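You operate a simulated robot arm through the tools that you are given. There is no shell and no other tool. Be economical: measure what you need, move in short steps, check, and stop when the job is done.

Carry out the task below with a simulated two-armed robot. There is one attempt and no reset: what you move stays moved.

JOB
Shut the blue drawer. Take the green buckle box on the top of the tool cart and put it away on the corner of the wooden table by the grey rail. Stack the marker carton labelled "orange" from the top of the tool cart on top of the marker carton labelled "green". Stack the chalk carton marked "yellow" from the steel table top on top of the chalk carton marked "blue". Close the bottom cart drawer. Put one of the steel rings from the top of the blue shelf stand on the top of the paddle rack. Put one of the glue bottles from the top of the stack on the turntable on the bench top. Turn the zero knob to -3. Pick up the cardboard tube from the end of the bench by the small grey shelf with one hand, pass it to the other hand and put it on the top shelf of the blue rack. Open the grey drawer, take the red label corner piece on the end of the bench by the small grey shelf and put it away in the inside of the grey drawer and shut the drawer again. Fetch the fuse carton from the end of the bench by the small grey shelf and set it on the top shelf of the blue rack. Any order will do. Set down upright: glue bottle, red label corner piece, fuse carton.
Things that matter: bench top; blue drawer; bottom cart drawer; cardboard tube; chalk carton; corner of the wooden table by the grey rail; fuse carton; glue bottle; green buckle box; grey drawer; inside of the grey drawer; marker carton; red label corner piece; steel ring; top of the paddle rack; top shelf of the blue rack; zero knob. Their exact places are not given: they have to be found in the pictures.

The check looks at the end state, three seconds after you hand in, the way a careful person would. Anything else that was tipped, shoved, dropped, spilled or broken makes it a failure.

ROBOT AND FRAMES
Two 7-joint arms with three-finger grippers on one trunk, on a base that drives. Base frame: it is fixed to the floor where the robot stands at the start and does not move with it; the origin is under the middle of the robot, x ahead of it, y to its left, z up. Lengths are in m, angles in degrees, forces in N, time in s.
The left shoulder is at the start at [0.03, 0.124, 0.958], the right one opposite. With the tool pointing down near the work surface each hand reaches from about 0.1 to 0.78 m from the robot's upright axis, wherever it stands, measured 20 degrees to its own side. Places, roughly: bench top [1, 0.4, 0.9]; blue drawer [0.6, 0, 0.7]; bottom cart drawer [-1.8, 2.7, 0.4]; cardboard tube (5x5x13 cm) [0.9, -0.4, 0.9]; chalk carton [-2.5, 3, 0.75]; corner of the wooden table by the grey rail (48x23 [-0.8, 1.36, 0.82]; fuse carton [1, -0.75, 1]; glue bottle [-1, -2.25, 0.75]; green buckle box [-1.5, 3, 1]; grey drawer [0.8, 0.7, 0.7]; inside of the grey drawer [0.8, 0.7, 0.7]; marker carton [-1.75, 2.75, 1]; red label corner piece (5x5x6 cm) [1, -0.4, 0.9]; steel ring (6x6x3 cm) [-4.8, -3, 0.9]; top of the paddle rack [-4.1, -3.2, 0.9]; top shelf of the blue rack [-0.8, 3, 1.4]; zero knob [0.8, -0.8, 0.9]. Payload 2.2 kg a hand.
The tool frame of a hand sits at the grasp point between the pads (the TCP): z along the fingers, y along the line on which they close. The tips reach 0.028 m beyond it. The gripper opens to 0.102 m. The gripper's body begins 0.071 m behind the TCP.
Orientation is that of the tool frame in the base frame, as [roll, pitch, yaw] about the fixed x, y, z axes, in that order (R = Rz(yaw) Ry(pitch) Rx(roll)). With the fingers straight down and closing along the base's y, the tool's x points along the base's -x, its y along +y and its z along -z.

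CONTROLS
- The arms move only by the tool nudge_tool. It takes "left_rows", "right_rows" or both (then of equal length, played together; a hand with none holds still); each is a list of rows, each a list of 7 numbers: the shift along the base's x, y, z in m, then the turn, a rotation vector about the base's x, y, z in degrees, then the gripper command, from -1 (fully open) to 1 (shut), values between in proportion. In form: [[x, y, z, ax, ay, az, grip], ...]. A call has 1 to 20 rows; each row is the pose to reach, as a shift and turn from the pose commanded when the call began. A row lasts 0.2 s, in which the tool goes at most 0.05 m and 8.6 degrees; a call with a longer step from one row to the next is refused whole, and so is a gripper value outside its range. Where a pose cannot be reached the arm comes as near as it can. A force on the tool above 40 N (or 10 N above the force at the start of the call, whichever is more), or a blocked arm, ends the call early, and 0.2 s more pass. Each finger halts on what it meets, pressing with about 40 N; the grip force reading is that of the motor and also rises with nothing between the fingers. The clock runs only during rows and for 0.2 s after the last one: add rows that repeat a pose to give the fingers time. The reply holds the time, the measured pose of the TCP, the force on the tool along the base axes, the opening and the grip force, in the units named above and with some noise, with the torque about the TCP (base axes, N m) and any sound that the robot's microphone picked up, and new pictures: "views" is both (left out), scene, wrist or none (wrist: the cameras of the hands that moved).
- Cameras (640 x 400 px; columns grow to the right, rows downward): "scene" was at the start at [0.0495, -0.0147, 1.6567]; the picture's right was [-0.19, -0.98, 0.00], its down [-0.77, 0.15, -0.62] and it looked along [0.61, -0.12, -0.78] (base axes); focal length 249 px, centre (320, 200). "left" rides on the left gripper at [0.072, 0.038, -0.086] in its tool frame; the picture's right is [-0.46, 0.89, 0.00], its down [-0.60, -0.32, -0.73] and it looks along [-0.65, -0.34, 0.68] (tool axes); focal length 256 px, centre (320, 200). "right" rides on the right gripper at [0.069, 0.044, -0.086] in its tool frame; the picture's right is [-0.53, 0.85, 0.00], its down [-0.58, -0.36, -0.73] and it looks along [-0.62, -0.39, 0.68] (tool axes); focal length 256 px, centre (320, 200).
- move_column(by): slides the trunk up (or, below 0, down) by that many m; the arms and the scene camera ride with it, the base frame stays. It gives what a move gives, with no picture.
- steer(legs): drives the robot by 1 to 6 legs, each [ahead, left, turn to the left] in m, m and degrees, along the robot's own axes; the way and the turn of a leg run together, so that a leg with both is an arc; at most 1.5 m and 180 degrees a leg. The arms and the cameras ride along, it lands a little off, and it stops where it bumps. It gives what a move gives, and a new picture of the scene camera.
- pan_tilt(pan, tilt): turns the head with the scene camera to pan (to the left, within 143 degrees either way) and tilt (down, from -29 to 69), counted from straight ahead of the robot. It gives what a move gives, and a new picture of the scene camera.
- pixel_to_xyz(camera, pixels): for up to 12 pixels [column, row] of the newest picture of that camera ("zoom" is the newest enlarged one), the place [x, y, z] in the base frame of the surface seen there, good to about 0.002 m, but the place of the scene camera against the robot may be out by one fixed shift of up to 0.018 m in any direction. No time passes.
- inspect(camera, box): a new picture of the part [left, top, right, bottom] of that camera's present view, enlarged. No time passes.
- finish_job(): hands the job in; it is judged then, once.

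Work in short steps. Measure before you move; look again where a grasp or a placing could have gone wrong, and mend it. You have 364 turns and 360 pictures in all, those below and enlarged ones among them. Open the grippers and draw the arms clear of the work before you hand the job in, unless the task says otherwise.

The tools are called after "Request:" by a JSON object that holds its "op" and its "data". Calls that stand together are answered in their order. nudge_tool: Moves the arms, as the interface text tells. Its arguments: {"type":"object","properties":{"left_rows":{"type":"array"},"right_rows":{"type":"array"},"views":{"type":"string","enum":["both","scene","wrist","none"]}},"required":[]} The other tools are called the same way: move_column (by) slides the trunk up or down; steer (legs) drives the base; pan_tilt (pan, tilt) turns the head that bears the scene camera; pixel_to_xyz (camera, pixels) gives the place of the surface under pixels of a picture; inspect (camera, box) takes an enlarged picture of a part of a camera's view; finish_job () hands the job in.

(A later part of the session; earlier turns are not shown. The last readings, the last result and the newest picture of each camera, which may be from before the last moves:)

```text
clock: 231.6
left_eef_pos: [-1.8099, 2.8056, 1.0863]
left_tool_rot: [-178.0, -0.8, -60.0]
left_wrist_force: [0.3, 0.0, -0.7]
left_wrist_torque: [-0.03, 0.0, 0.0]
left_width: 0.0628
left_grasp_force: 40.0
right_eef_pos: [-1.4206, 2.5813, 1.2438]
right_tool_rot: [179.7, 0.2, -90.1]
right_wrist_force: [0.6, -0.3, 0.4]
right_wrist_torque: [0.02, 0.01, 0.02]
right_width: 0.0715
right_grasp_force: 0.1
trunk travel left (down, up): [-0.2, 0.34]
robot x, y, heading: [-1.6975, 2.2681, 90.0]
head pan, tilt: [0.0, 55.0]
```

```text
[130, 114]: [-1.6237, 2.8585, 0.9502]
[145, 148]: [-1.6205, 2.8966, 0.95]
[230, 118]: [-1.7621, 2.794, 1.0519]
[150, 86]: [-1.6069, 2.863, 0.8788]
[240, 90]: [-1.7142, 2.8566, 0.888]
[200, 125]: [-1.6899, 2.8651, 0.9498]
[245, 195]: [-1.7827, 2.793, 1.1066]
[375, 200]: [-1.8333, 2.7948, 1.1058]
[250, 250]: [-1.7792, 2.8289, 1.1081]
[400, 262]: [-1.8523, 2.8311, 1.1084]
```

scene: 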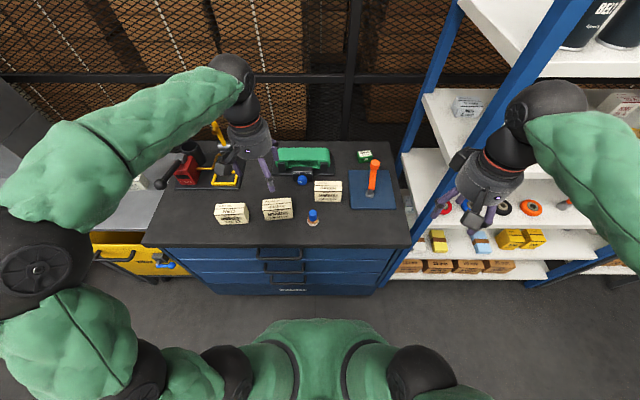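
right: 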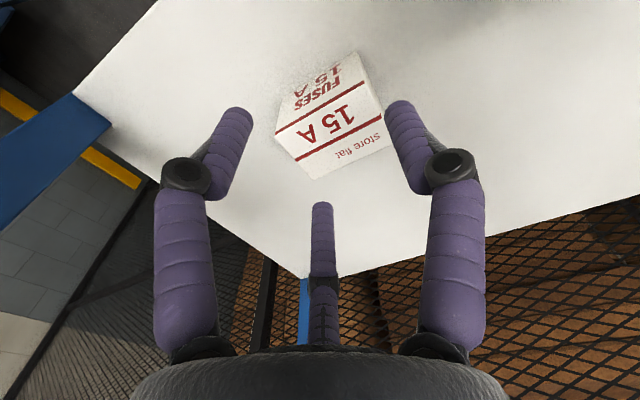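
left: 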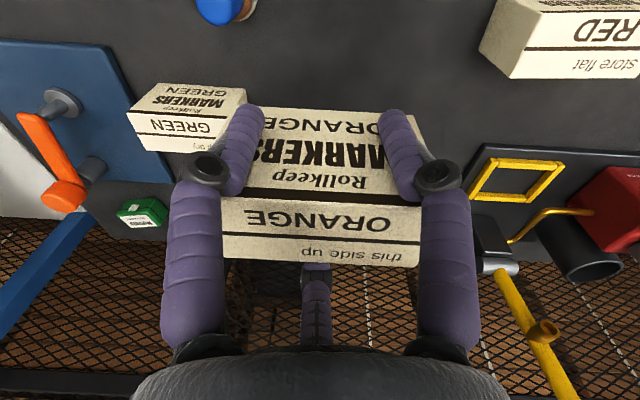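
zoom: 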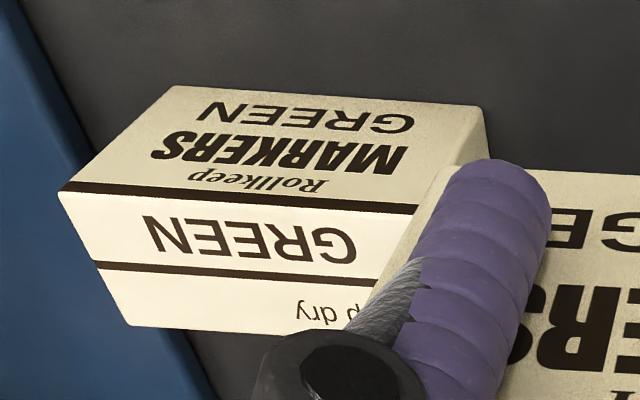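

Request:
{"op": "pixel_to_xyz", "data": {"camera": "zoom", "pixels": [[64, 198], [132, 322], [412, 214], [478, 112], [178, 92], [240, 205], [330, 325], [460, 175]]}}

```text
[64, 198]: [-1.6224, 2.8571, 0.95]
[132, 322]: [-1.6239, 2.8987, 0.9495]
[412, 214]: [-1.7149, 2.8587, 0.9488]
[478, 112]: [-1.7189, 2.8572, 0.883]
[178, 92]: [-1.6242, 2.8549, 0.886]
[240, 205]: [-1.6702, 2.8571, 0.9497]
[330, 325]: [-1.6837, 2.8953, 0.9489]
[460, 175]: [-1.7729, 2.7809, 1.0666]
```

Green: centre (−1.670,2.878), top 0.9495, aligned with x. I move the orange carton above it.

Request:
{"op": "nudge_tool", "data": {"left_rows": [[0.04, 0.02, 0, 0, 0, 0, 0.6], [0.08, 0.035, 0, 0, 0, 0, 0.6], [0.12, 0.05, 0, 0, 0, 0, 0.6], [0.142, 0.065, 0, 0, 0, 0, 0.6], [0.142, 0.065, -0.03, 0, 0, 0, 0.6], [0.142, 0.065, -0.06, 0, 0, 0, 0.6], [0.142, 0.065, -0.06, 0, 0, 0, 0.6]], "views": "both"}}

Request:
{"op": "inspect", "data": {"camera": "left", "box": [180, 60, 460, 280]}}

```text
clock: 233.2
left_eef_pos: [-1.6688, 2.873, 1.0272]
left_tool_rot: [-178.0, -0.8, -60.0]
left_wrist_force: [0.1, 0.1, -0.6]
left_wrist_torque: [-0.02, -0.02, 0.01]
left_width: 0.063
left_grasp_force: 39.5
right_eef_pos: [-1.4204, 2.5817, 1.2444]
right_tool_rot: [179.8, 0.2, -90.1]
right_wrist_force: [0.6, 0.1, -0.6]
right_wrist_torque: [0.01, -0.01, 0.0]
right_width: 0.0715
right_grasp_force: 0.0
trunk travel left (down, up): [-0.2, 0.34]
robot x, y, heading: [-1.7019, 2.2702, 89.8]
head pan, tilt: [0.0, 55.0]
```

scene: 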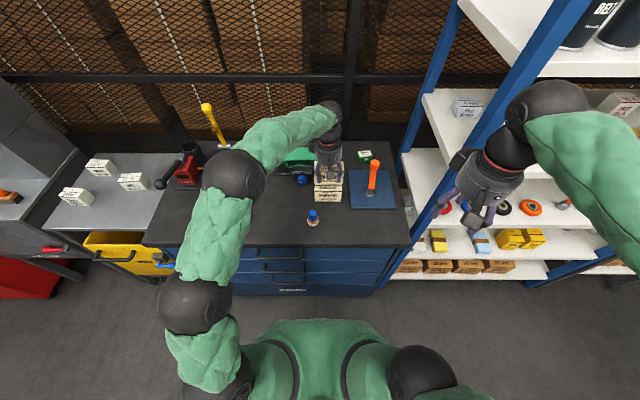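
left: 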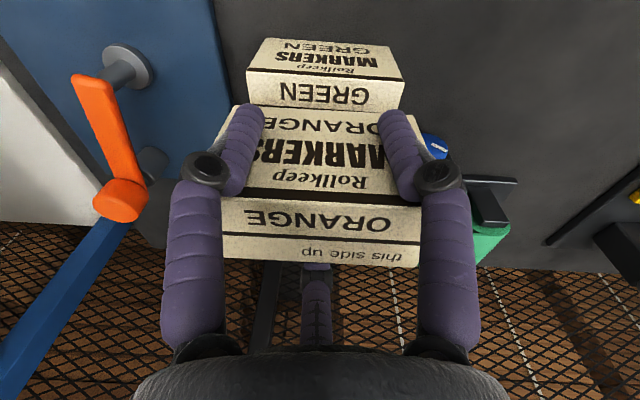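

```text
1.82 times, centred on (320, 170) of left
```

zoom: 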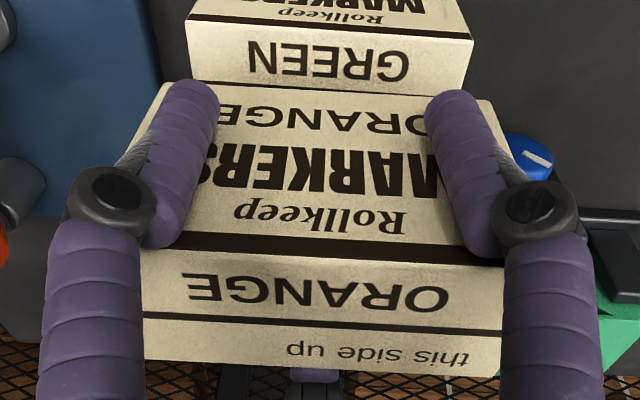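

Request:
{"op": "pixel_to_xyz", "data": {"camera": "zoom", "pixels": [[163, 88], [492, 104], [192, 22], [470, 40], [145, 258], [503, 262], [145, 350], [500, 368], [300, 100], [300, 245]]}}

```text
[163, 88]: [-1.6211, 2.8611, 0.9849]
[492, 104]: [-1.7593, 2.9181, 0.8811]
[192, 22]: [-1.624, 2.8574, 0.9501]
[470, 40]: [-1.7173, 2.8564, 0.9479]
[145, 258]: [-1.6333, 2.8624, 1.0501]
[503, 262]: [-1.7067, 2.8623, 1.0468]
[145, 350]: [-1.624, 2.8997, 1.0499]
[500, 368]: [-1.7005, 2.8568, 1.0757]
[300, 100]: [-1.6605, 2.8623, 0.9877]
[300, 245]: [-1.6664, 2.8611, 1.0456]
```

Orange is aligned in x, 4 mm too far in y. I shift −0.004 and lower 0.029.

Request:
{"op": "nudge_tool", "data": {"left_rows": [[0, -0.004, -0.012, 0, 0, 0, 0.6], [0, -0.004, -0.022, 0, 0, 0, 0.6], [0, -0.004, -0.027, 0, 0, 0, 0.6], [0, -0.004, -0.03, 0, 0, 0, 0.6], [0, -0.004, -0.03, 0, 0, 0, 0.6]], "views": "none"}}

```text
clock: 234.3
left_eef_pos: [-1.6659, 2.8669, 0.9972]
left_tool_rot: [-178.0, -0.7, -60.0]
left_wrist_force: [-0.1, 0.1, -1.7]
left_wrist_torque: [-0.02, -0.01, 0.0]
left_width: 0.0629
left_grasp_force: 39.5
right_eef_pos: [-1.4193, 2.5816, 1.2444]
right_tool_rot: [179.7, 0.1, -90.0]
right_wrist_force: [0.2, -0.3, -0.5]
right_wrist_torque: [0.03, 0.03, 0.0]
right_width: 0.0711
right_grasp_force: 0.1
trunk travel left (down, up): [-0.2, 0.34]
robot x, y, heading: [-1.6996, 2.2705, 90.1]
head pan, tilt: [0.0, 55.0]
```

No contact yet; I lower in 1–2 mm steps.

Request:
{"op": "nudge_tool", "data": {"left_rows": [[0, 0, -0.002, 0, 0, 0, 0.6], [0, 0, -0.003, 0, 0, 0, 0.6], [0, 0, -0.003, 0, 0, 0, 0.6]], "views": "wrist"}}

```text
clock: 235.2
left_eef_pos: [-1.6659, 2.8671, 0.9964]
left_tool_rot: [-177.7, -0.6, -60.0]
left_wrist_force: [5.4, -2.8, 16.1]
left_wrist_torque: [-0.19, 0.0, 0.01]
left_width: 0.063
left_grasp_force: 40.5
right_eef_pos: [-1.42, 2.5804, 1.2452]
right_tool_rot: [179.8, 0.3, -90.1]
right_wrist_force: [-1.0, -0.9, 0.1]
right_wrist_torque: [-0.01, 0.04, 0.04]
right_width: 0.0714
right_grasp_force: 0.1
trunk travel left (down, up): [-0.2, 0.34]
robot x, y, heading: [-1.7001, 2.2708, 89.9]
head pan, tilt: [0.0, 55.0]
```

left: 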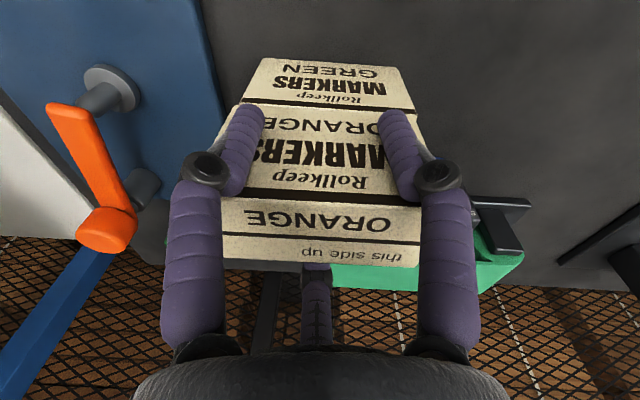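

Contact (16 N). I ease up 1 mm, open slowly and rise.

Request:
{"op": "nudge_tool", "data": {"left_rows": [[0, 0, 0.001, 0, 0, 0, 0.2], [0, 0, 0.001, 0, 0, 0, -0.2], [0, 0, 0.001, 0, 0, 0, -0.4], [0, 0, 0.001, 0, 0, 0, -0.55], [0, 0, 0.001, 0, 0, 0, -0.55], [0, 0, 0.03, 0, 0, 0, -0.55], [0, 0, 0.06, 0, 0, 0, -0.55], [0, 0, 0.1, 0, 0, 0, -0.55], [0, 0, 0.14, 0, 0, 0, -0.55]], "views": "wrist"}}

```text
clock: 237.2
left_eef_pos: [-1.6665, 2.8664, 1.1314]
left_tool_rot: [-177.9, -0.7, -60.0]
left_wrist_force: [0.0, -0.5, 0.2]
left_wrist_torque: [-0.01, 0.01, -0.01]
left_width: 0.079
left_grasp_force: 0.0
right_eef_pos: [-1.4195, 2.581, 1.2452]
right_tool_rot: [179.7, 0.2, -90.1]
right_wrist_force: [0.0, 0.5, -0.1]
right_wrist_torque: [0.01, 0.0, 0.0]
right_width: 0.0713
right_grasp_force: 0.0
trunk travel left (down, up): [-0.2, 0.34]
robot x, y, heading: [-1.6963, 2.2691, 89.9]
head pan, tilt: [0.0, 55.0]
```

left: 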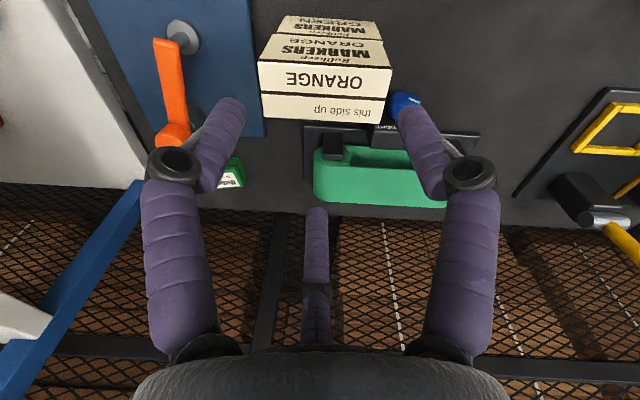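

Stack is good. Next the green buckle box at (230,175) in this view; I enlarge it.

Request:
{"op": "inspect", "data": {"camera": "left", "box": [130, 110, 290, 210]}}

Request:
{"op": "nudge_tool", "data": {"left_rows": [[0, 0, 0.03, 0, 0, -7.5, -0.55], [0, -0.03, 0.06, 0, 0, -15, -0.55], [0, -0.07, 0.08, 0, 0, -22.5, -0.55], [0, -0.11, 0.08, 0, 0, -30, -0.55]], "views": "none"}}

```text
4.00 times, centred on (210, 160) of left
```

zoom: 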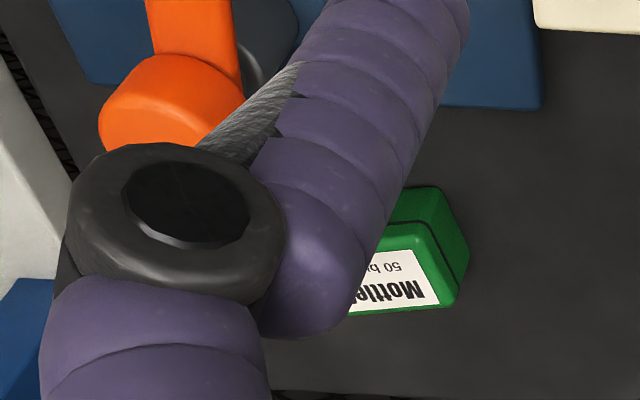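

```text
clock: 238.2
left_eef_pos: [-1.6669, 2.7576, 1.215]
left_tool_rot: [-178.0, -0.6, -90.1]
left_wrist_force: [0.2, -0.5, -0.5]
left_wrist_torque: [0.05, 0.01, 0.0]
left_width: 0.0791
left_grasp_force: 0.1
right_eef_pos: [-1.4213, 2.5801, 1.244]
right_tool_rot: [179.8, 0.2, -90.1]
right_wrist_force: [-0.2, -0.1, -0.5]
right_wrist_torque: [0.04, 0.02, -0.02]
right_width: 0.0714
right_grasp_force: 0.1
trunk travel left (down, up): [-0.2, 0.34]
robot x, y, heading: [-1.7002, 2.2686, 89.6]
head pan, tilt: [0.0, 55.0]
```

It reads "… 50 bu…": the buckle box. Drive 0.18 right, 0.06 ahead.

Request:
{"op": "steer", "data": {"legs": [[0.06, -0.18, 0.3]]}}

Request:
{"op": "nudge_tool", "data": {"left_rows": [[0, 0.04, -0.03, 0, 0, 0, -0.5], [0, 0.08, -0.06, 0, 0, 0, -0.5], [0, 0.12, -0.09, 0, 0, 0, -0.5], [0, 0.16, -0.11, 0, 0, 0, -0.5]], "views": "both"}}

```text
clock: 239.7
left_eef_pos: [-1.4892, 2.8189, 1.2135]
left_tool_rot: [-178.1, -0.8, -89.6]
left_wrist_force: [0.1, 0.4, 0.6]
left_wrist_torque: [-0.03, 0.05, 0.02]
left_width: 0.0792
left_grasp_force: 0.0
right_eef_pos: [-1.2406, 2.6439, 1.245]
right_tool_rot: [179.8, 0.2, -89.7]
right_wrist_force: [1.2, 0.4, -0.1]
right_wrist_torque: [-0.02, 0.01, -0.03]
right_width: 0.0712
right_grasp_force: 0.0
trunk travel left (down, up): [-0.2, 0.34]
robot x, y, heading: [-1.5177, 2.3345, 90.2]
head pan, tilt: [0.0, 55.0]
```

scene: 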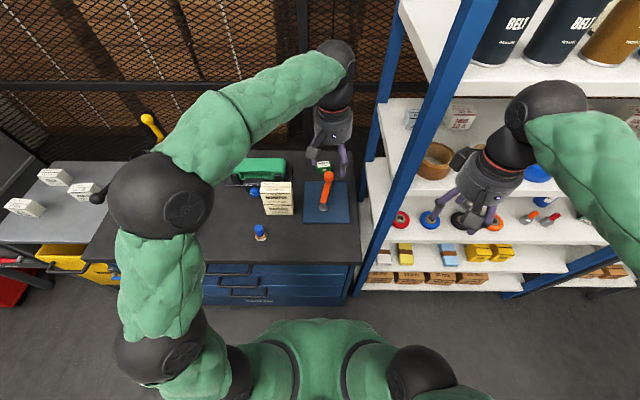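

```text
clock: 240.7
left_eef_pos: [-1.4865, 2.9813, 1.1037]
left_tool_rot: [-178.0, -0.7, -89.5]
left_wrist_force: [0.2, -0.4, 0.7]
left_wrist_torque: [-0.05, 0.03, 0.02]
left_width: 0.0764
left_grasp_force: 0.0
right_eef_pos: [-1.2405, 2.6457, 1.2433]
right_tool_rot: [179.7, 0.2, -89.7]
right_wrist_force: [0.5, 0.9, -0.4]
right_wrist_torque: [-0.01, 0.03, 0.03]
right_width: 0.0714
right_grasp_force: 0.1
trunk travel left (down, up): [-0.2, 0.34]
robot x, y, heading: [-1.52, 2.3278, 90.2]
head pan, tilt: [0.0, 55.0]
```

scene: 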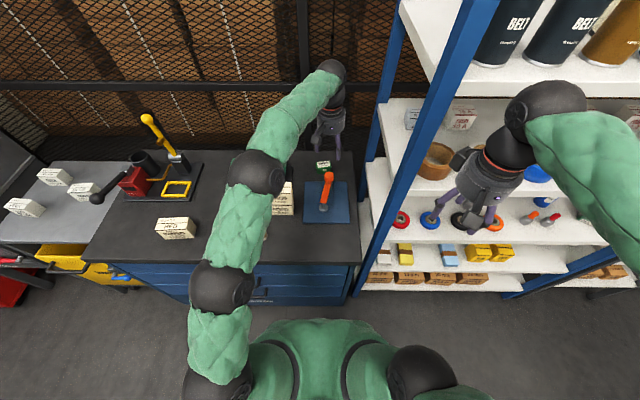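
left: 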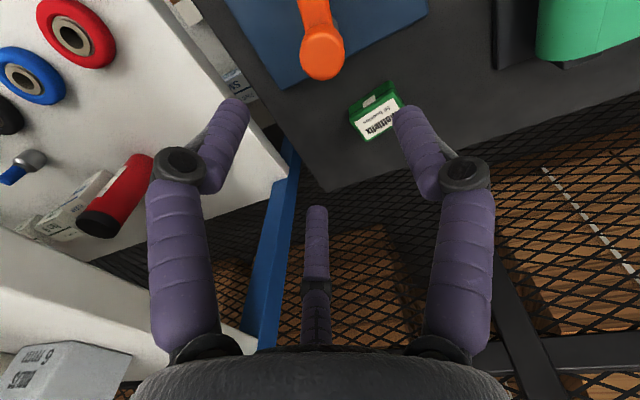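

Request:
{"op": "inspect", "data": {"camera": "left", "box": [330, 60, 430, 150]}}

Request:
{"op": "pixel_to_xyz", "data": {"camera": "left", "pixels": [[350, 118], [365, 141], [384, 97], [350, 102], [390, 83], [372, 120], [320, 60], [320, 72]]}}

```text
4.44 times, centred on (380, 105) of left
```

zoom: 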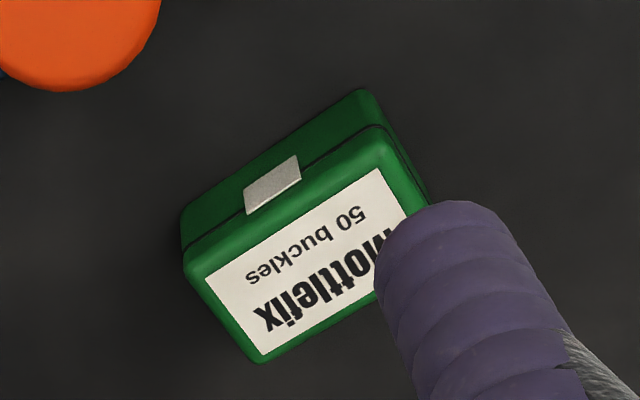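

```text
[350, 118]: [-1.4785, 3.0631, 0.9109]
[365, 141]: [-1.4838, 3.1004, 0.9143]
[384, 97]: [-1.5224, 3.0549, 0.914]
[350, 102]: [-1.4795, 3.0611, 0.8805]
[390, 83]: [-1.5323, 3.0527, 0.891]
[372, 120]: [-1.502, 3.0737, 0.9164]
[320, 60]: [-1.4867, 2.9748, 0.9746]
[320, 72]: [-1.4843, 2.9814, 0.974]
```

Box: centre ≈(−1.508,3.076), yaw 8.5°, 5.4×3.8 cm, top 0.915. I go above TCP target (−1.514,3.075), yaw +8.5°.

Request:
{"op": "nudge_tool", "data": {"left_rows": [[-0.01, 0.03, -0.02, 0, 0, 4, -0.5], [-0.02, 0.06, -0.04, 0, 0, 8, -0.5], [-0.0275, 0.094, -0.07, 0, 0, 8, -0.5], [-0.0275, 0.094, -0.1, 0, 0, 8, -0.5], [-0.0275, 0.094, -0.12, 0, 0, 8, -0.5], [-0.0275, 0.094, -0.12, 0, 0, 8, -0.5]], "views": "wrist"}}

```text
clock: 242.1
left_eef_pos: [-1.5198, 3.0564, 0.9828]
left_tool_rot: [-178.0, -0.7, -81.5]
left_wrist_force: [0.1, -1.5, 1.3]
left_wrist_torque: [0.01, 0.03, -0.02]
left_width: 0.0764
left_grasp_force: 0.0
left hand out of reach, approached as far as the arm can: row 2, 3, 4, 5, 6
right_eef_pos: [-1.2424, 2.6429, 1.2443]
right_tool_rot: [179.8, 0.2, -89.6]
right_wrist_force: [-0.2, -0.4, 0.5]
right_wrist_torque: [0.06, -0.01, 0.01]
right_width: 0.0711
right_grasp_force: 0.0
trunk travel left (down, up): [-0.2, 0.34]
robot x, y, heading: [-1.5169, 2.3322, 90.5]
head pan, tilt: [0.0, 55.0]
```

left: 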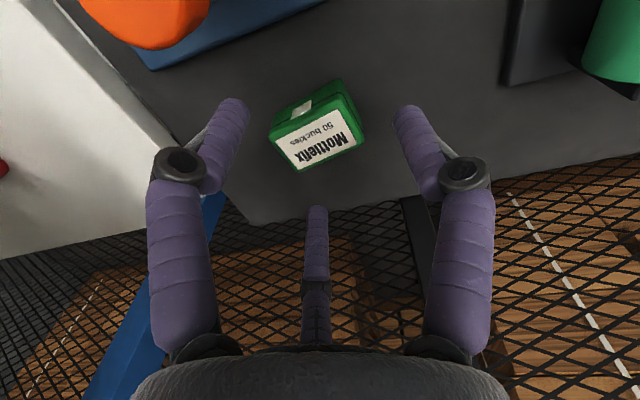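

2 cm short; I drive 3 cm forward and re-measure.

Request:
{"op": "steer", "data": {"legs": [[0.03, 0, -0.3]]}}

```text
clock: 242.9
left_eef_pos: [-1.5158, 3.0896, 0.9814]
left_tool_rot: [-177.9, -0.9, -81.9]
left_wrist_force: [0.5, 0.8, -0.9]
left_wrist_torque: [-0.08, 0.02, -0.01]
left_width: 0.0765
left_grasp_force: 0.1
right_eef_pos: [-1.2396, 2.6748, 1.2433]
right_tool_rot: [179.9, 0.0, -89.9]
right_wrist_force: [0.1, 0.5, -0.8]
right_wrist_torque: [-0.09, -0.02, 0.0]
right_width: 0.0715
right_grasp_force: 0.1
trunk travel left (down, up): [-0.2, 0.34]
robot x, y, heading: [-1.5193, 2.3623, 90.0]
head pan, tilt: [0.0, 55.0]
```

scene: 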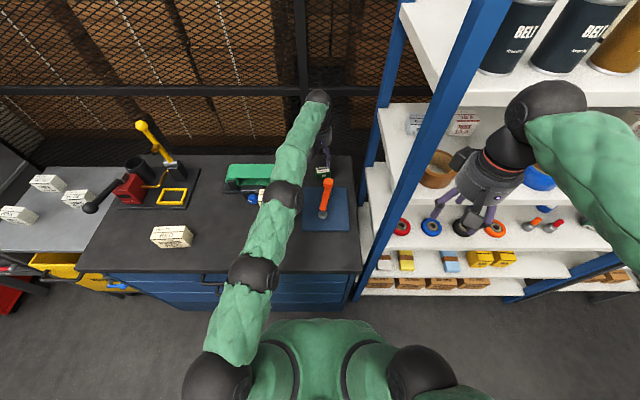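

Request:
{"op": "nudge_tool", "data": {"left_rows": [[0.002, -0.014, -0.02, 0, 0, 0, -0.5], [0.002, -0.014, -0.035, 0, 0, 0, -0.5], [0.002, -0.014, -0.035, 0, 0, 0, -0.5]], "views": "wrist"}}

Request:
{"op": "inspect", "data": {"camera": "left", "box": [220, 60, 420, 200]}}

```text
clock: 243.8
left_eef_pos: [-1.5145, 3.0733, 0.948]
left_tool_rot: [-178.0, -0.6, -81.9]
left_wrist_force: [-0.2, 0.0, 0.1]
left_wrist_torque: [-0.02, 0.01, 0.03]
left_width: 0.0764
left_grasp_force: 0.1
right_eef_pos: [-1.2393, 2.6718, 1.2445]
right_tool_rot: [179.9, 0.1, -90.0]
right_wrist_force: [0.6, -1.1, -0.6]
right_wrist_torque: [0.03, -0.02, -0.02]
right_width: 0.0713
right_grasp_force: 0.1
trunk travel left (down, up): [-0.2, 0.34]
robot x, y, heading: [-1.516, 2.3618, 90.0]
head pan, tilt: [0.0, 55.0]
```

left: 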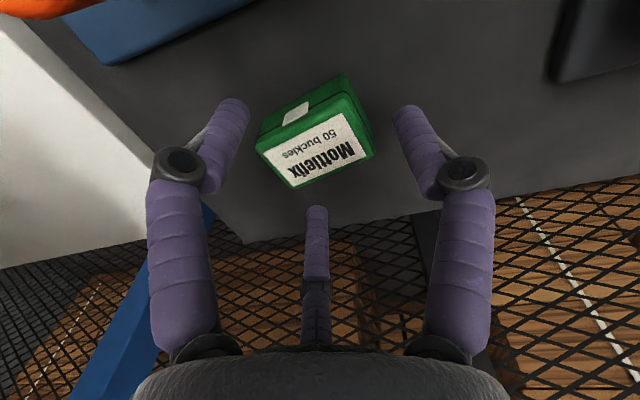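

```text
2.86 times, centred on (320, 130) of left
```

zoom: 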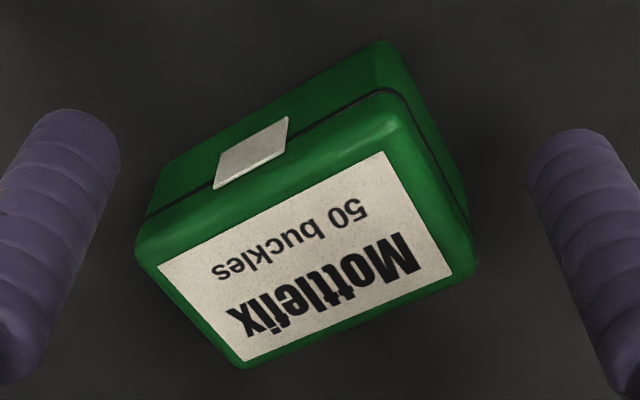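

Request:
{"op": "pixel_to_xyz", "data": {"camera": "zoom", "pixels": [[142, 245], [385, 115], [470, 270], [242, 362], [310, 250], [155, 215], [375, 50]]}}

```text
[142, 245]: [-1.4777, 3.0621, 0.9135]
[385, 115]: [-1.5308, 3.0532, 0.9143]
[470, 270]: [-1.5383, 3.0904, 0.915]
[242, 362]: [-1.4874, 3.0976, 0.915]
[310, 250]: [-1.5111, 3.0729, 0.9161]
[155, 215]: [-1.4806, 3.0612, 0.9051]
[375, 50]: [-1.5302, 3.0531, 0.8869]
```

Centre (−1.5086,3.0758) confirmed. Descend to z 0.911 and close.

Request:
{"op": "nudge_tool", "data": {"left_rows": [[0, 0.002, -0.02, 0, 0, 0, -0.5], [0, 0.002, -0.037, 0, 0, 0, -0.5], [0, 0.002, -0.037, 0, 0, 0, -0.2], [0, 0.002, -0.037, 0, 0, 0, 0.1], [0, 0.002, -0.037, 0, 0, 0, 0.5], [0, 0.002, -0.037, 0, 0, 0, 0.7]], "views": "wrist"}}

```text
clock: 245.2
left_eef_pos: [-1.5139, 3.0742, 0.9096]
left_tool_rot: [-178.1, -0.7, -81.9]
left_wrist_force: [-1.1, 1.5, 1.7]
left_wrist_torque: [0.09, 0.17, 0.03]
left_width: 0.0474
left_grasp_force: 39.8
right_eef_pos: [-1.2402, 2.673, 1.2448]
right_tool_rot: [179.8, 0.1, -90.0]
right_wrist_force: [0.6, -0.2, -0.3]
right_wrist_torque: [-0.04, 0.0, 0.02]
right_width: 0.0715
right_grasp_force: 0.0
trunk travel left (down, up): [-0.2, 0.34]
robot x, y, heading: [-1.5208, 2.3607, 90.2]
head pan, tilt: [0.0, 55.0]
```

left: 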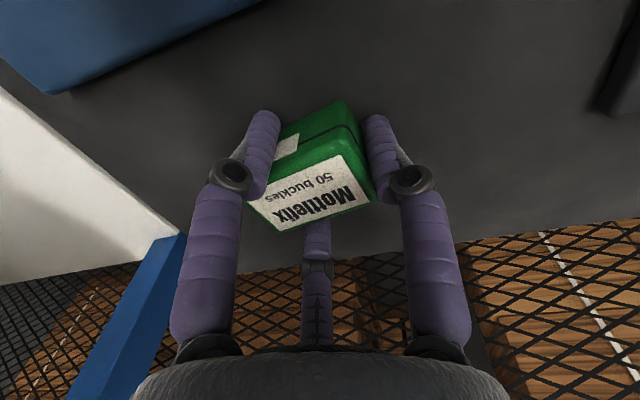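

Gripped. Lift 0.14 straight up.

Request:
{"op": "nudge_tool", "data": {"left_rows": [[0, 0, 0.02, 0, 0, 0, 0.7], [0, -0.005, 0.05, 0, 0, 0, 0.7], [0, -0.01, 0.08, 0, 0, 0, 0.7], [0, -0.02, 0.11, 0, 0, 0, 0.7], [0, -0.03, 0.14, 0, 0, 0, 0.7]], "views": "wrist"}}

```text
clock: 246.3
left_eef_pos: [-1.5121, 3.0425, 1.0515]
left_tool_rot: [-178.0, -0.8, -82.0]
left_wrist_force: [-0.5, -0.6, -1.6]
left_wrist_torque: [0.01, 0.02, -0.03]
left_width: 0.047
left_grasp_force: 39.7
right_eef_pos: [-1.2394, 2.6714, 1.2447]
right_tool_rot: [179.8, 0.2, -89.9]
right_wrist_force: [-1.5, -0.4, 0.4]
right_wrist_torque: [0.03, -0.02, -0.01]
right_width: 0.0712
right_grasp_force: 0.1
trunk travel left (down, up): [-0.2, 0.34]
robot x, y, heading: [-1.5213, 2.3624, 90.1]
head pan, tilt: [0.0, 55.0]
```

left: 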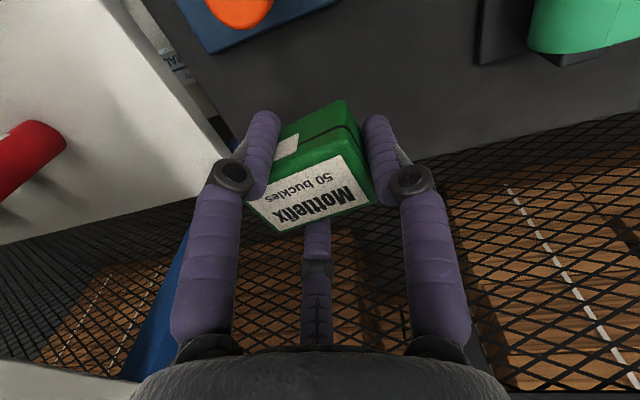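

Held. I pull the left hand in and up, then back away.

Request:
{"op": "nudge_tool", "data": {"left_rows": [[0, -0.04, 0.02, 0, 0, 0, 0.7], [0, -0.08, 0.04, 0, 0, 0, 0.7], [0, -0.12, 0.06, 0, 0, 0, 0.7], [0, -0.16, 0.09, 0, 0, 0, 0.7], [0, -0.19, 0.12, 0, 0, 0, 0.7], [0, -0.22, 0.15, 0, 0, 0, 0.7]], "views": "none"}}

Request:
{"op": "steer", "data": {"legs": [[-0.33, 0, 0], [0, -0.65, 0]]}}

```text
clock: 247.8
left_eef_pos: [-1.5139, 2.823, 1.204]
left_tool_rot: [-178.0, -0.8, -82.1]
left_wrist_force: [0.0, -1.2, -1.7]
left_wrist_torque: [0.03, 0.01, -0.02]
left_width: 0.0469
left_grasp_force: 40.3
right_eef_pos: [-1.2403, 2.6709, 1.2443]
right_tool_rot: [179.8, 0.2, -90.1]
right_wrist_force: [-0.9, -0.5, 0.7]
right_wrist_torque: [0.01, -0.01, -0.01]
right_width: 0.0715
right_grasp_force: 0.0
trunk travel left (down, up): [-0.2, 0.34]
robot x, y, heading: [-1.5165, 2.3605, 89.7]
head pan, tilt: [0.0, 55.0]
```

```text
clock: 253.2
left_eef_pos: [-0.8555, 2.4821, 1.204]
left_tool_rot: [-178.1, -0.8, -82.9]
left_wrist_force: [-0.3, 0.4, -1.2]
left_wrist_torque: [0.04, 0.06, -0.01]
left_width: 0.0467
left_grasp_force: 40.0
right_eef_pos: [-0.584, 2.326, 1.2439]
right_tool_rot: [179.6, 0.1, -90.9]
right_wrist_force: [-0.2, 0.9, -0.4]
right_wrist_torque: [0.01, 0.04, 0.01]
right_width: 0.0715
right_grasp_force: 0.1
trunk travel left (down, up): [-0.2, 0.34]
robot x, y, heading: [-0.8762, 2.0195, 88.8]
head pan, tilt: [0.0, 55.0]
```

scene: 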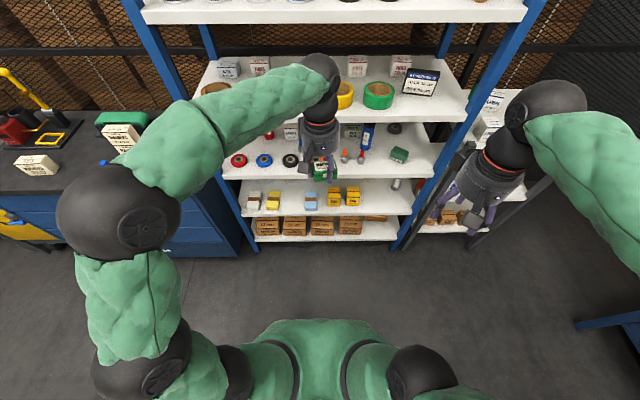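

Turn around 180° to face the wooden table.

Request:
{"op": "steer", "data": {"legs": [[0, 0, 90], [0, 0, 91]]}}

```text
clock: 261.2
left_eef_pos: [-0.8846, 1.5559, 1.2037]
left_tool_rot: [-177.9, -0.9, 96.8]
left_wrist_force: [0.4, -0.6, -1.8]
left_wrist_torque: [-0.03, -0.01, -0.01]
left_width: 0.0472
left_grasp_force: 23.7
right_eef_pos: [-1.1548, 1.7131, 1.2442]
right_tool_rot: [179.7, 0.1, 88.8]
right_wrist_force: [-0.5, 0.1, 0.0]
right_wrist_torque: [0.01, 0.02, 0.0]
right_width: 0.0715
right_grasp_force: 0.1
trunk travel left (down, up): [-0.2, 0.34]
robot x, y, heading: [-0.8682, 2.0184, -91.5]
head pan, tilt: [0.0, 55.0]
```

scene: 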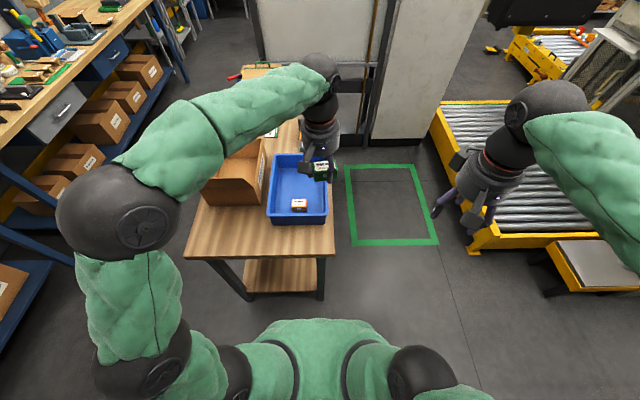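

Now facing the table. I move the left hand over the free strip (−0.794,1.568), align yaw, lower to z 0.96 and measure the table.

Request:
{"op": "nudge_tool", "data": {"left_rows": [[0.03, 0.004, -0.03, 0, 0, -3, 0.9], [0.06, 0.008, -0.06, 0, 0, -6.8, 0.9], [0.0906, 0.0126, -0.09, 0, 0, -6.8, 0.9], [0.0906, 0.0126, -0.13, 0, 0, -6.8, 0.9], [0.0906, 0.0126, -0.17, 0, 0, -6.8, 0.9], [0.0906, 0.0126, -0.21, 0, 0, -6.8, 0.9], [0.0906, 0.0126, -0.25, 0, 0, -6.8, 0.9], [0.0906, 0.0126, -0.25, 0, 0, -6.8, 0.9]], "views": "both"}}

```text
clock: 263.0
left_eef_pos: [-0.7983, 1.5692, 0.9517]
left_tool_rot: [-178.0, -0.7, 89.9]
left_wrist_force: [0.2, -0.3, -0.4]
left_wrist_torque: [-0.02, 0.0, -0.02]
left_width: 0.0469
left_grasp_force: 31.2
right_eef_pos: [-1.1543, 1.7143, 1.2442]
right_tool_rot: [179.7, 0.0, 88.7]
right_wrist_force: [0.4, -0.8, -0.3]
right_wrist_torque: [-0.01, -0.01, 0.01]
right_width: 0.0716
right_grasp_force: 0.1
trunk travel left (down, up): [-0.2, 0.34]
robot x, y, heading: [-0.8709, 2.0182, -91.3]
head pan, tilt: [0.0, 55.0]
```

scene: 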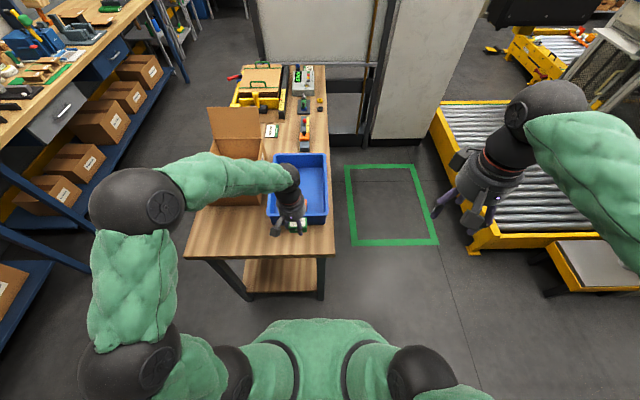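
left: 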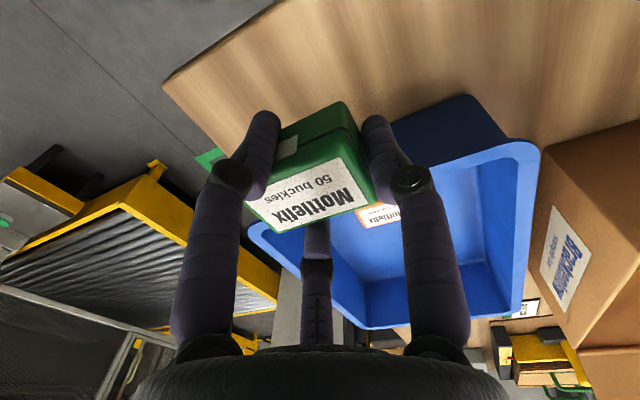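

I measure the table height and tray edge here with the left camera.

Request:
{"op": "pixel_to_xyz", "data": {"camera": "left", "pixels": [[350, 60], [250, 60], [220, 110], [400, 120], [480, 100], [250, 230], [340, 110], [270, 200], [372, 200]]}}

```text
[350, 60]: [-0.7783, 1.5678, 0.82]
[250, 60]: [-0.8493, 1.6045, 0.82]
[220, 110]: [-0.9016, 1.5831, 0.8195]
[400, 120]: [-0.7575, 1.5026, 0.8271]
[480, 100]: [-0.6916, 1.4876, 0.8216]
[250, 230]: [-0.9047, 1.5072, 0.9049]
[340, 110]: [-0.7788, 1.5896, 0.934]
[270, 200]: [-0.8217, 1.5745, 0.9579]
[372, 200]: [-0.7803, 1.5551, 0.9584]
```

Table z 0.820, tray edge y≈1.505. Lower 0.1 and feel.

Request:
{"op": "nudge_tool", "data": {"left_rows": [[0, 0.002, -0.03, 0, 0, 0, 0.9], [0, 0.002, -0.06, 0, 0, 0, 0.9], [0, 0.002, -0.085, 0, 0, 0, 0.9], [0, 0.002, -0.097, 0, 0, 0, 0.9], [0, 0.002, -0.101, 0, 0, 0, 0.9]], "views": "wrist"}}

```text
clock: 264.2
left_eef_pos: [-0.7941, 1.5681, 0.852]
left_tool_rot: [-177.9, -0.7, 89.9]
left_wrist_force: [-0.1, -0.4, -2.2]
left_wrist_torque: [-0.01, -0.01, 0.02]
left_width: 0.0469
left_grasp_force: 31.4
right_eef_pos: [-1.1557, 1.714, 1.2448]
right_tool_rot: [179.8, 0.1, 88.6]
right_wrist_force: [0.3, 0.4, 0.2]
right_wrist_torque: [-0.01, 0.03, -0.02]
right_width: 0.0714
right_grasp_force: 0.0
trunk travel left (down, up): [-0.2, 0.34]
robot x, y, heading: [-0.8684, 2.0216, -91.4]
head pan, tilt: [0.0, 55.0]
```

left: 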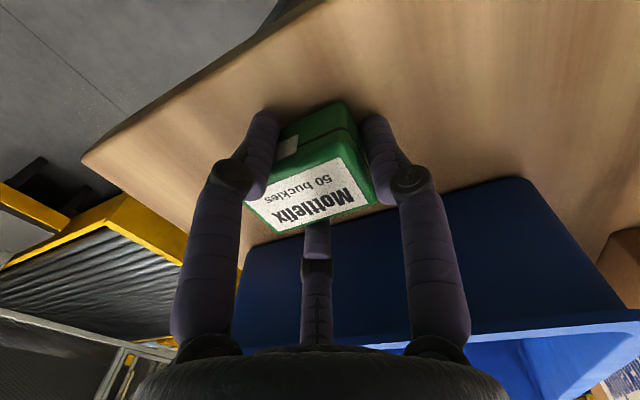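

Almost at the surface. I lower 1.5 mm, open a little and rise.

Request:
{"op": "nudge_tool", "data": {"left_rows": [[0, 0, -0.0015, 0, 0, 0, 0.9], [0, 0, -0.0015, 0, 0, 0, 0.3], [0, 0, -0.0015, 0, 0, 0, -0.1], [0, 0, -0.0015, 0, 0, 0, -0.25], [0, 0, -0.0015, 0, 0, 0, -0.25], [0, 0, 0.03, 0, 0, 0, -0.25], [0, 0, 0.07, 0, 0, 0, -0.25], [0, 0, 0.11, 0, 0, 0, -0.25], [0, 0, 0.15, 0, 0, 0, -0.25]], "views": "wrist"}}

```text
clock: 266.2
left_eef_pos: [-0.7919, 1.5736, 1.005]
left_tool_rot: [-178.0, -0.8, 89.9]
left_wrist_force: [0.3, 0.8, -0.1]
left_wrist_torque: [-0.01, -0.01, 0.01]
left_width: 0.0634
left_grasp_force: 0.1
right_eef_pos: [-1.1555, 1.7151, 1.2443]
right_tool_rot: [179.9, 0.1, 88.8]
right_wrist_force: [0.1, 0.8, 0.0]
right_wrist_torque: [0.01, 0.04, -0.02]
right_width: 0.0715
right_grasp_force: 0.0
trunk travel left (down, up): [-0.2, 0.34]
robot x, y, heading: [-0.8669, 2.0229, -91.1]
head pan, tilt: [0.0, 55.0]
```

left: 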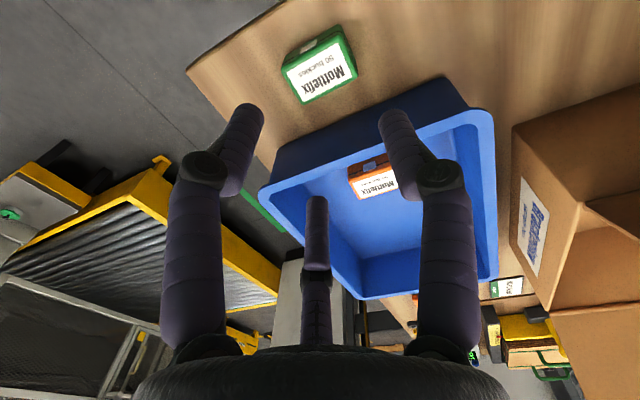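

The box stands on the table. I raise and retract the left hand, then turn back and drive to the steel table with the chalk cartons.

Request:
{"op": "nudge_tool", "data": {"left_rows": [[0, 0.02, 0.04, 0, 0, 0, -0.5], [0, 0.04, 0.08, 0, 0, 0, -0.5], [0, 0.06, 0.12, 0, 0, 0, -0.5], [0.02, 0.08, 0.16, 0, 0, 0, -0.5], [0.04, 0.1, 0.2, 0, 0, 0, -0.5]], "views": "none"}}

Request:
{"op": "steer", "data": {"legs": [[0, 0, -90], [0, 0, -89]]}}

```text
clock: 267.4
left_eef_pos: [-0.7555, 1.6727, 1.2029]
left_tool_rot: [-178.1, -0.8, 89.9]
left_wrist_force: [-0.3, -0.6, 0.0]
left_wrist_torque: [-0.06, 0.0, -0.03]
left_width: 0.0765
left_grasp_force: 0.1
right_eef_pos: [-1.1549, 1.7152, 1.2444]
right_tool_rot: [179.8, 0.2, 88.7]
right_wrist_force: [0.1, 0.3, -0.2]
right_wrist_torque: [-0.01, 0.01, 0.01]
right_width: 0.0714
right_grasp_force: 0.0
trunk travel left (down, up): [-0.2, 0.34]
robot x, y, heading: [-0.8668, 2.0177, -91.3]
head pan, tilt: [0.0, 55.0]
```

```text
clock: 275.4
left_eef_pos: [-0.9906, 2.3654, 1.2038]
left_tool_rot: [-178.0, -0.8, -88.9]
left_wrist_force: [0.0, 0.9, 0.0]
left_wrist_torque: [0.01, -0.02, -0.03]
left_width: 0.0765
left_grasp_force: 0.0
right_eef_pos: [-0.5906, 2.329, 1.2438]
right_tool_rot: [179.8, 0.1, -90.0]
right_wrist_force: [0.2, 0.0, -0.1]
right_wrist_torque: [0.01, 0.0, 0.02]
right_width: 0.0714
right_grasp_force: 0.1
trunk travel left (down, up): [-0.2, 0.34]
robot x, y, heading: [-0.8734, 2.0199, 89.9]
head pan, tilt: [0.0, 55.0]
```

scene: 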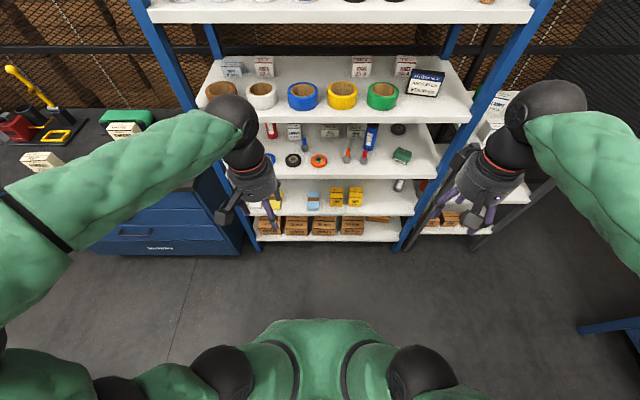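

Strafe left 1.4 m along the cart.

Request:
{"op": "steer", "data": {"legs": [[0.08, 0, 0], [0, 1.4, 0]]}}

Request:
{"op": "pan_tilt", "data": {"pan": 15, "tilt": 50}}

```text
clock: 283.0
left_eef_pos: [-2.3822, 2.4485, 1.2019]
left_tool_rot: [-178.1, -0.8, -89.0]
left_wrist_force: [-0.8, -0.5, -0.5]
left_wrist_torque: [-0.02, 0.05, 0.0]
left_width: 0.0765
left_grasp_force: 0.1
right_eef_pos: [-1.9816, 2.4126, 1.2446]
right_tool_rot: [179.9, 0.0, -90.3]
right_wrist_force: [0.0, 0.7, -0.8]
right_wrist_torque: [0.02, -0.01, -0.02]
right_width: 0.0716
right_grasp_force: 0.0
trunk travel left (down, up): [-0.2, 0.34]
robot x, y, heading: [-2.2587, 2.1029, 89.4]
head pan, tilt: [0.0, 55.0]
```

scene: 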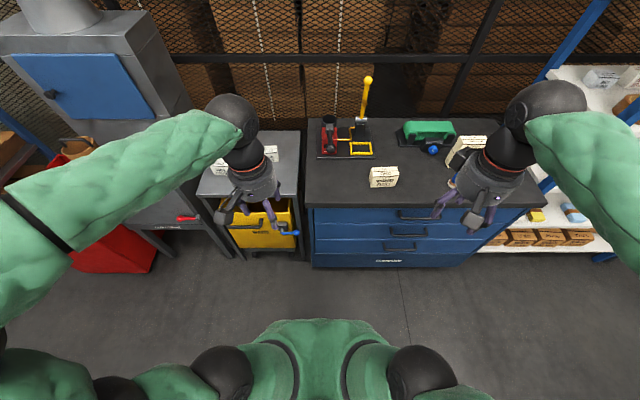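

```text
clock: 283.8
left_eef_pos: [-2.3815, 2.4482, 1.2021]
left_tool_rot: [-178.0, -0.8, -88.9]
left_wrist_force: [-0.6, -0.2, 0.0]
left_wrist_torque: [0.0, 0.0, 0.01]
left_width: 0.0766
left_grasp_force: 0.0
right_eef_pos: [-1.9809, 2.4126, 1.2431]
right_tool_rot: [179.8, 0.2, -90.3]
right_wrist_force: [-0.4, -0.2, 0.0]
right_wrist_torque: [-0.01, -0.02, 0.0]
right_width: 0.0716
right_grasp_force: 0.0
trunk travel left (down, up): [-0.2, 0.34]
robot x, y, heading: [-2.263, 2.1047, 89.7]
head pan, tilt: [15.0, 50.0]
```

scene: 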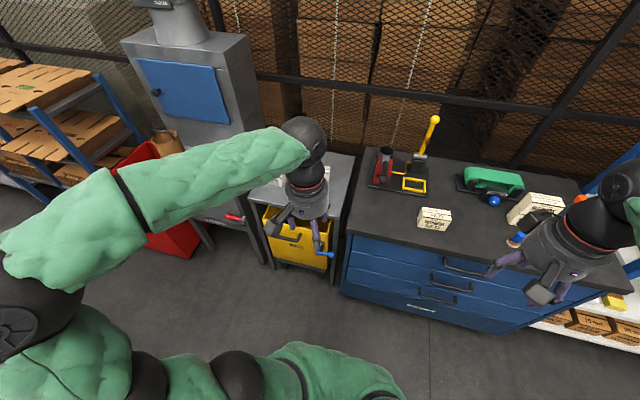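

I look at the steel table top through the left camera.

Request:
{"op": "inspect", "data": {"camera": "left", "box": [0, 0, 640, 400]}}

```text
1.00 times, centred on (320, 200) of left (not enlarged: the box is as wide or as high as the picture)
```

zoom: 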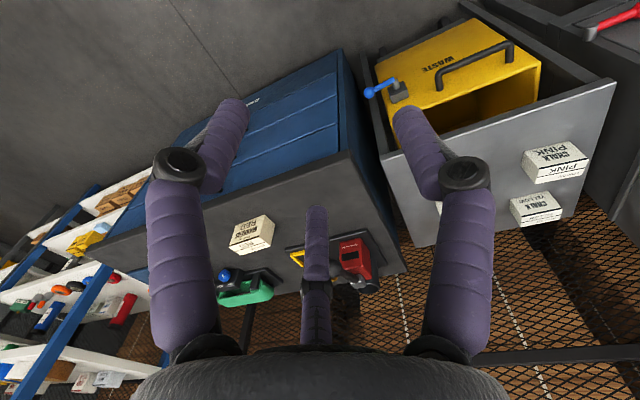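

Request:
{"op": "pixel_to_xyz", "data": {"camera": "zoom", "pixels": [[555, 160], [535, 205], [513, 215], [560, 205], [525, 150], [580, 160], [540, 225], [438, 208], [600, 110], [420, 230], [570, 210]]}}

Request:
{"op": "steer", "data": {"legs": [[0.15, 0.1, 0]]}}

```text
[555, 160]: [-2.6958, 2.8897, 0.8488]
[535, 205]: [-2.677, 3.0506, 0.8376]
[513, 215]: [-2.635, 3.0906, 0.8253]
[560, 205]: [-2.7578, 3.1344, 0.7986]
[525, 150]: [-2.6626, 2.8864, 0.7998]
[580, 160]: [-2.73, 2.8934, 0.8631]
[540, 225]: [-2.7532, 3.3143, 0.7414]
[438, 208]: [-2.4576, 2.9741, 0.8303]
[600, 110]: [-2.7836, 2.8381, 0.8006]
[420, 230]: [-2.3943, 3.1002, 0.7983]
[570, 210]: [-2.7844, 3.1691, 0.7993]
```

```text
clock: 285.3
left_eef_pos: [-2.4784, 2.6009, 1.2018]
left_tool_rot: [-178.0, -0.9, -89.3]
left_wrist_force: [0.9, 0.0, -0.1]
left_wrist_torque: [-0.01, -0.01, 0.0]
left_width: 0.0766
left_grasp_force: 0.1
right_eef_pos: [-2.0783, 2.5639, 1.2445]
right_tool_rot: [179.8, 0.1, -90.5]
right_wrist_force: [0.3, -0.3, -0.9]
right_wrist_torque: [-0.04, -0.06, 0.03]
right_width: 0.0713
right_grasp_force: 0.1
trunk travel left (down, up): [-0.2, 0.34]
robot x, y, heading: [-2.3573, 2.2508, 89.6]
head pan, tilt: [15.0, 50.0]
```

scene: 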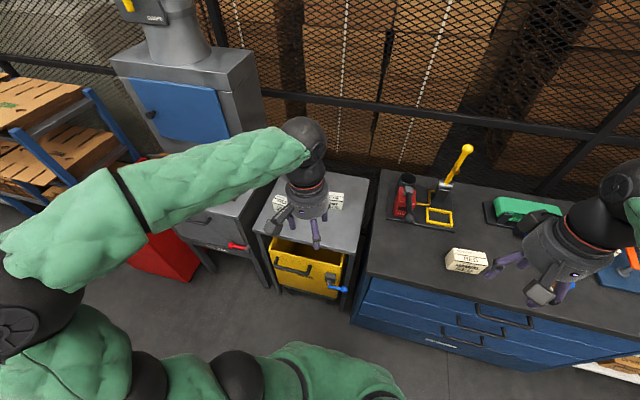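

Yellow is at (−2.67,3.05), third carton at (−2.44,2.97), table z 0.799. I drive 0.1 ahead and 0.12 left.

Request:
{"op": "steer", "data": {"legs": [[0.1, 0.12, 0.4]]}}

Request:
{"op": "nudge_tool", "data": {"left_rows": [[-0.01, 0.04, -0.02, 0, 0, 0, -0.7], [-0.02, 0.08, -0.05, 0, 0, 0, -0.7], [-0.02, 0.12, -0.08, 0, 0, 0, -0.7], [-0.02, 0.16, -0.11, 0, 0, 0, -0.7]], "views": "both"}}

```text
clock: 286.7
left_eef_pos: [-2.6018, 2.7041, 1.2033]
left_tool_rot: [-177.9, -0.8, -88.9]
left_wrist_force: [-0.1, 0.4, 0.5]
left_wrist_torque: [-0.07, -0.03, 0.0]
left_width: 0.0765
left_grasp_force: 0.0
right_eef_pos: [-2.2015, 2.6702, 1.2439]
right_tool_rot: [179.9, 0.0, -90.1]
right_wrist_force: [-0.6, -0.2, 0.1]
right_wrist_torque: [-0.02, -0.02, 0.0]
right_width: 0.0714
right_grasp_force: 0.1
trunk travel left (down, up): [-0.2, 0.34]
robot x, y, heading: [-2.4773, 2.3581, 90.2]
head pan, tilt: [15.0, 50.0]
```

scene: 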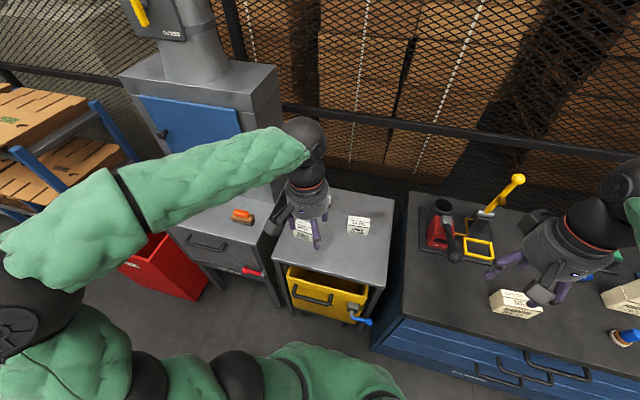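

```text
refused: row 2 steps farther than a row can; nothing moved
```

I take the left camera's view from here.

Request:
{"op": "inspect", "data": {"camera": "left", "box": [220, 40, 540, 240]}}

```text
2.00 times, centred on (380, 140) of left
```

zoom: 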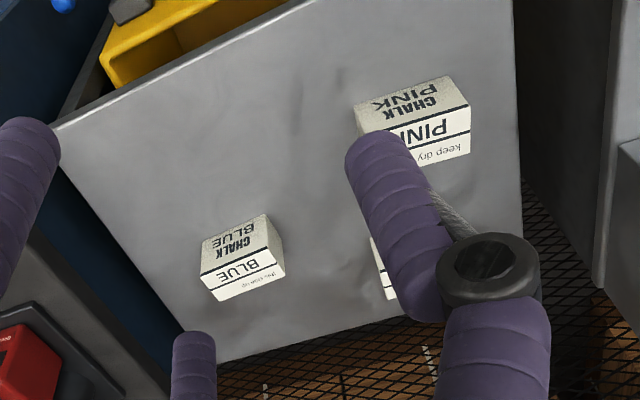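

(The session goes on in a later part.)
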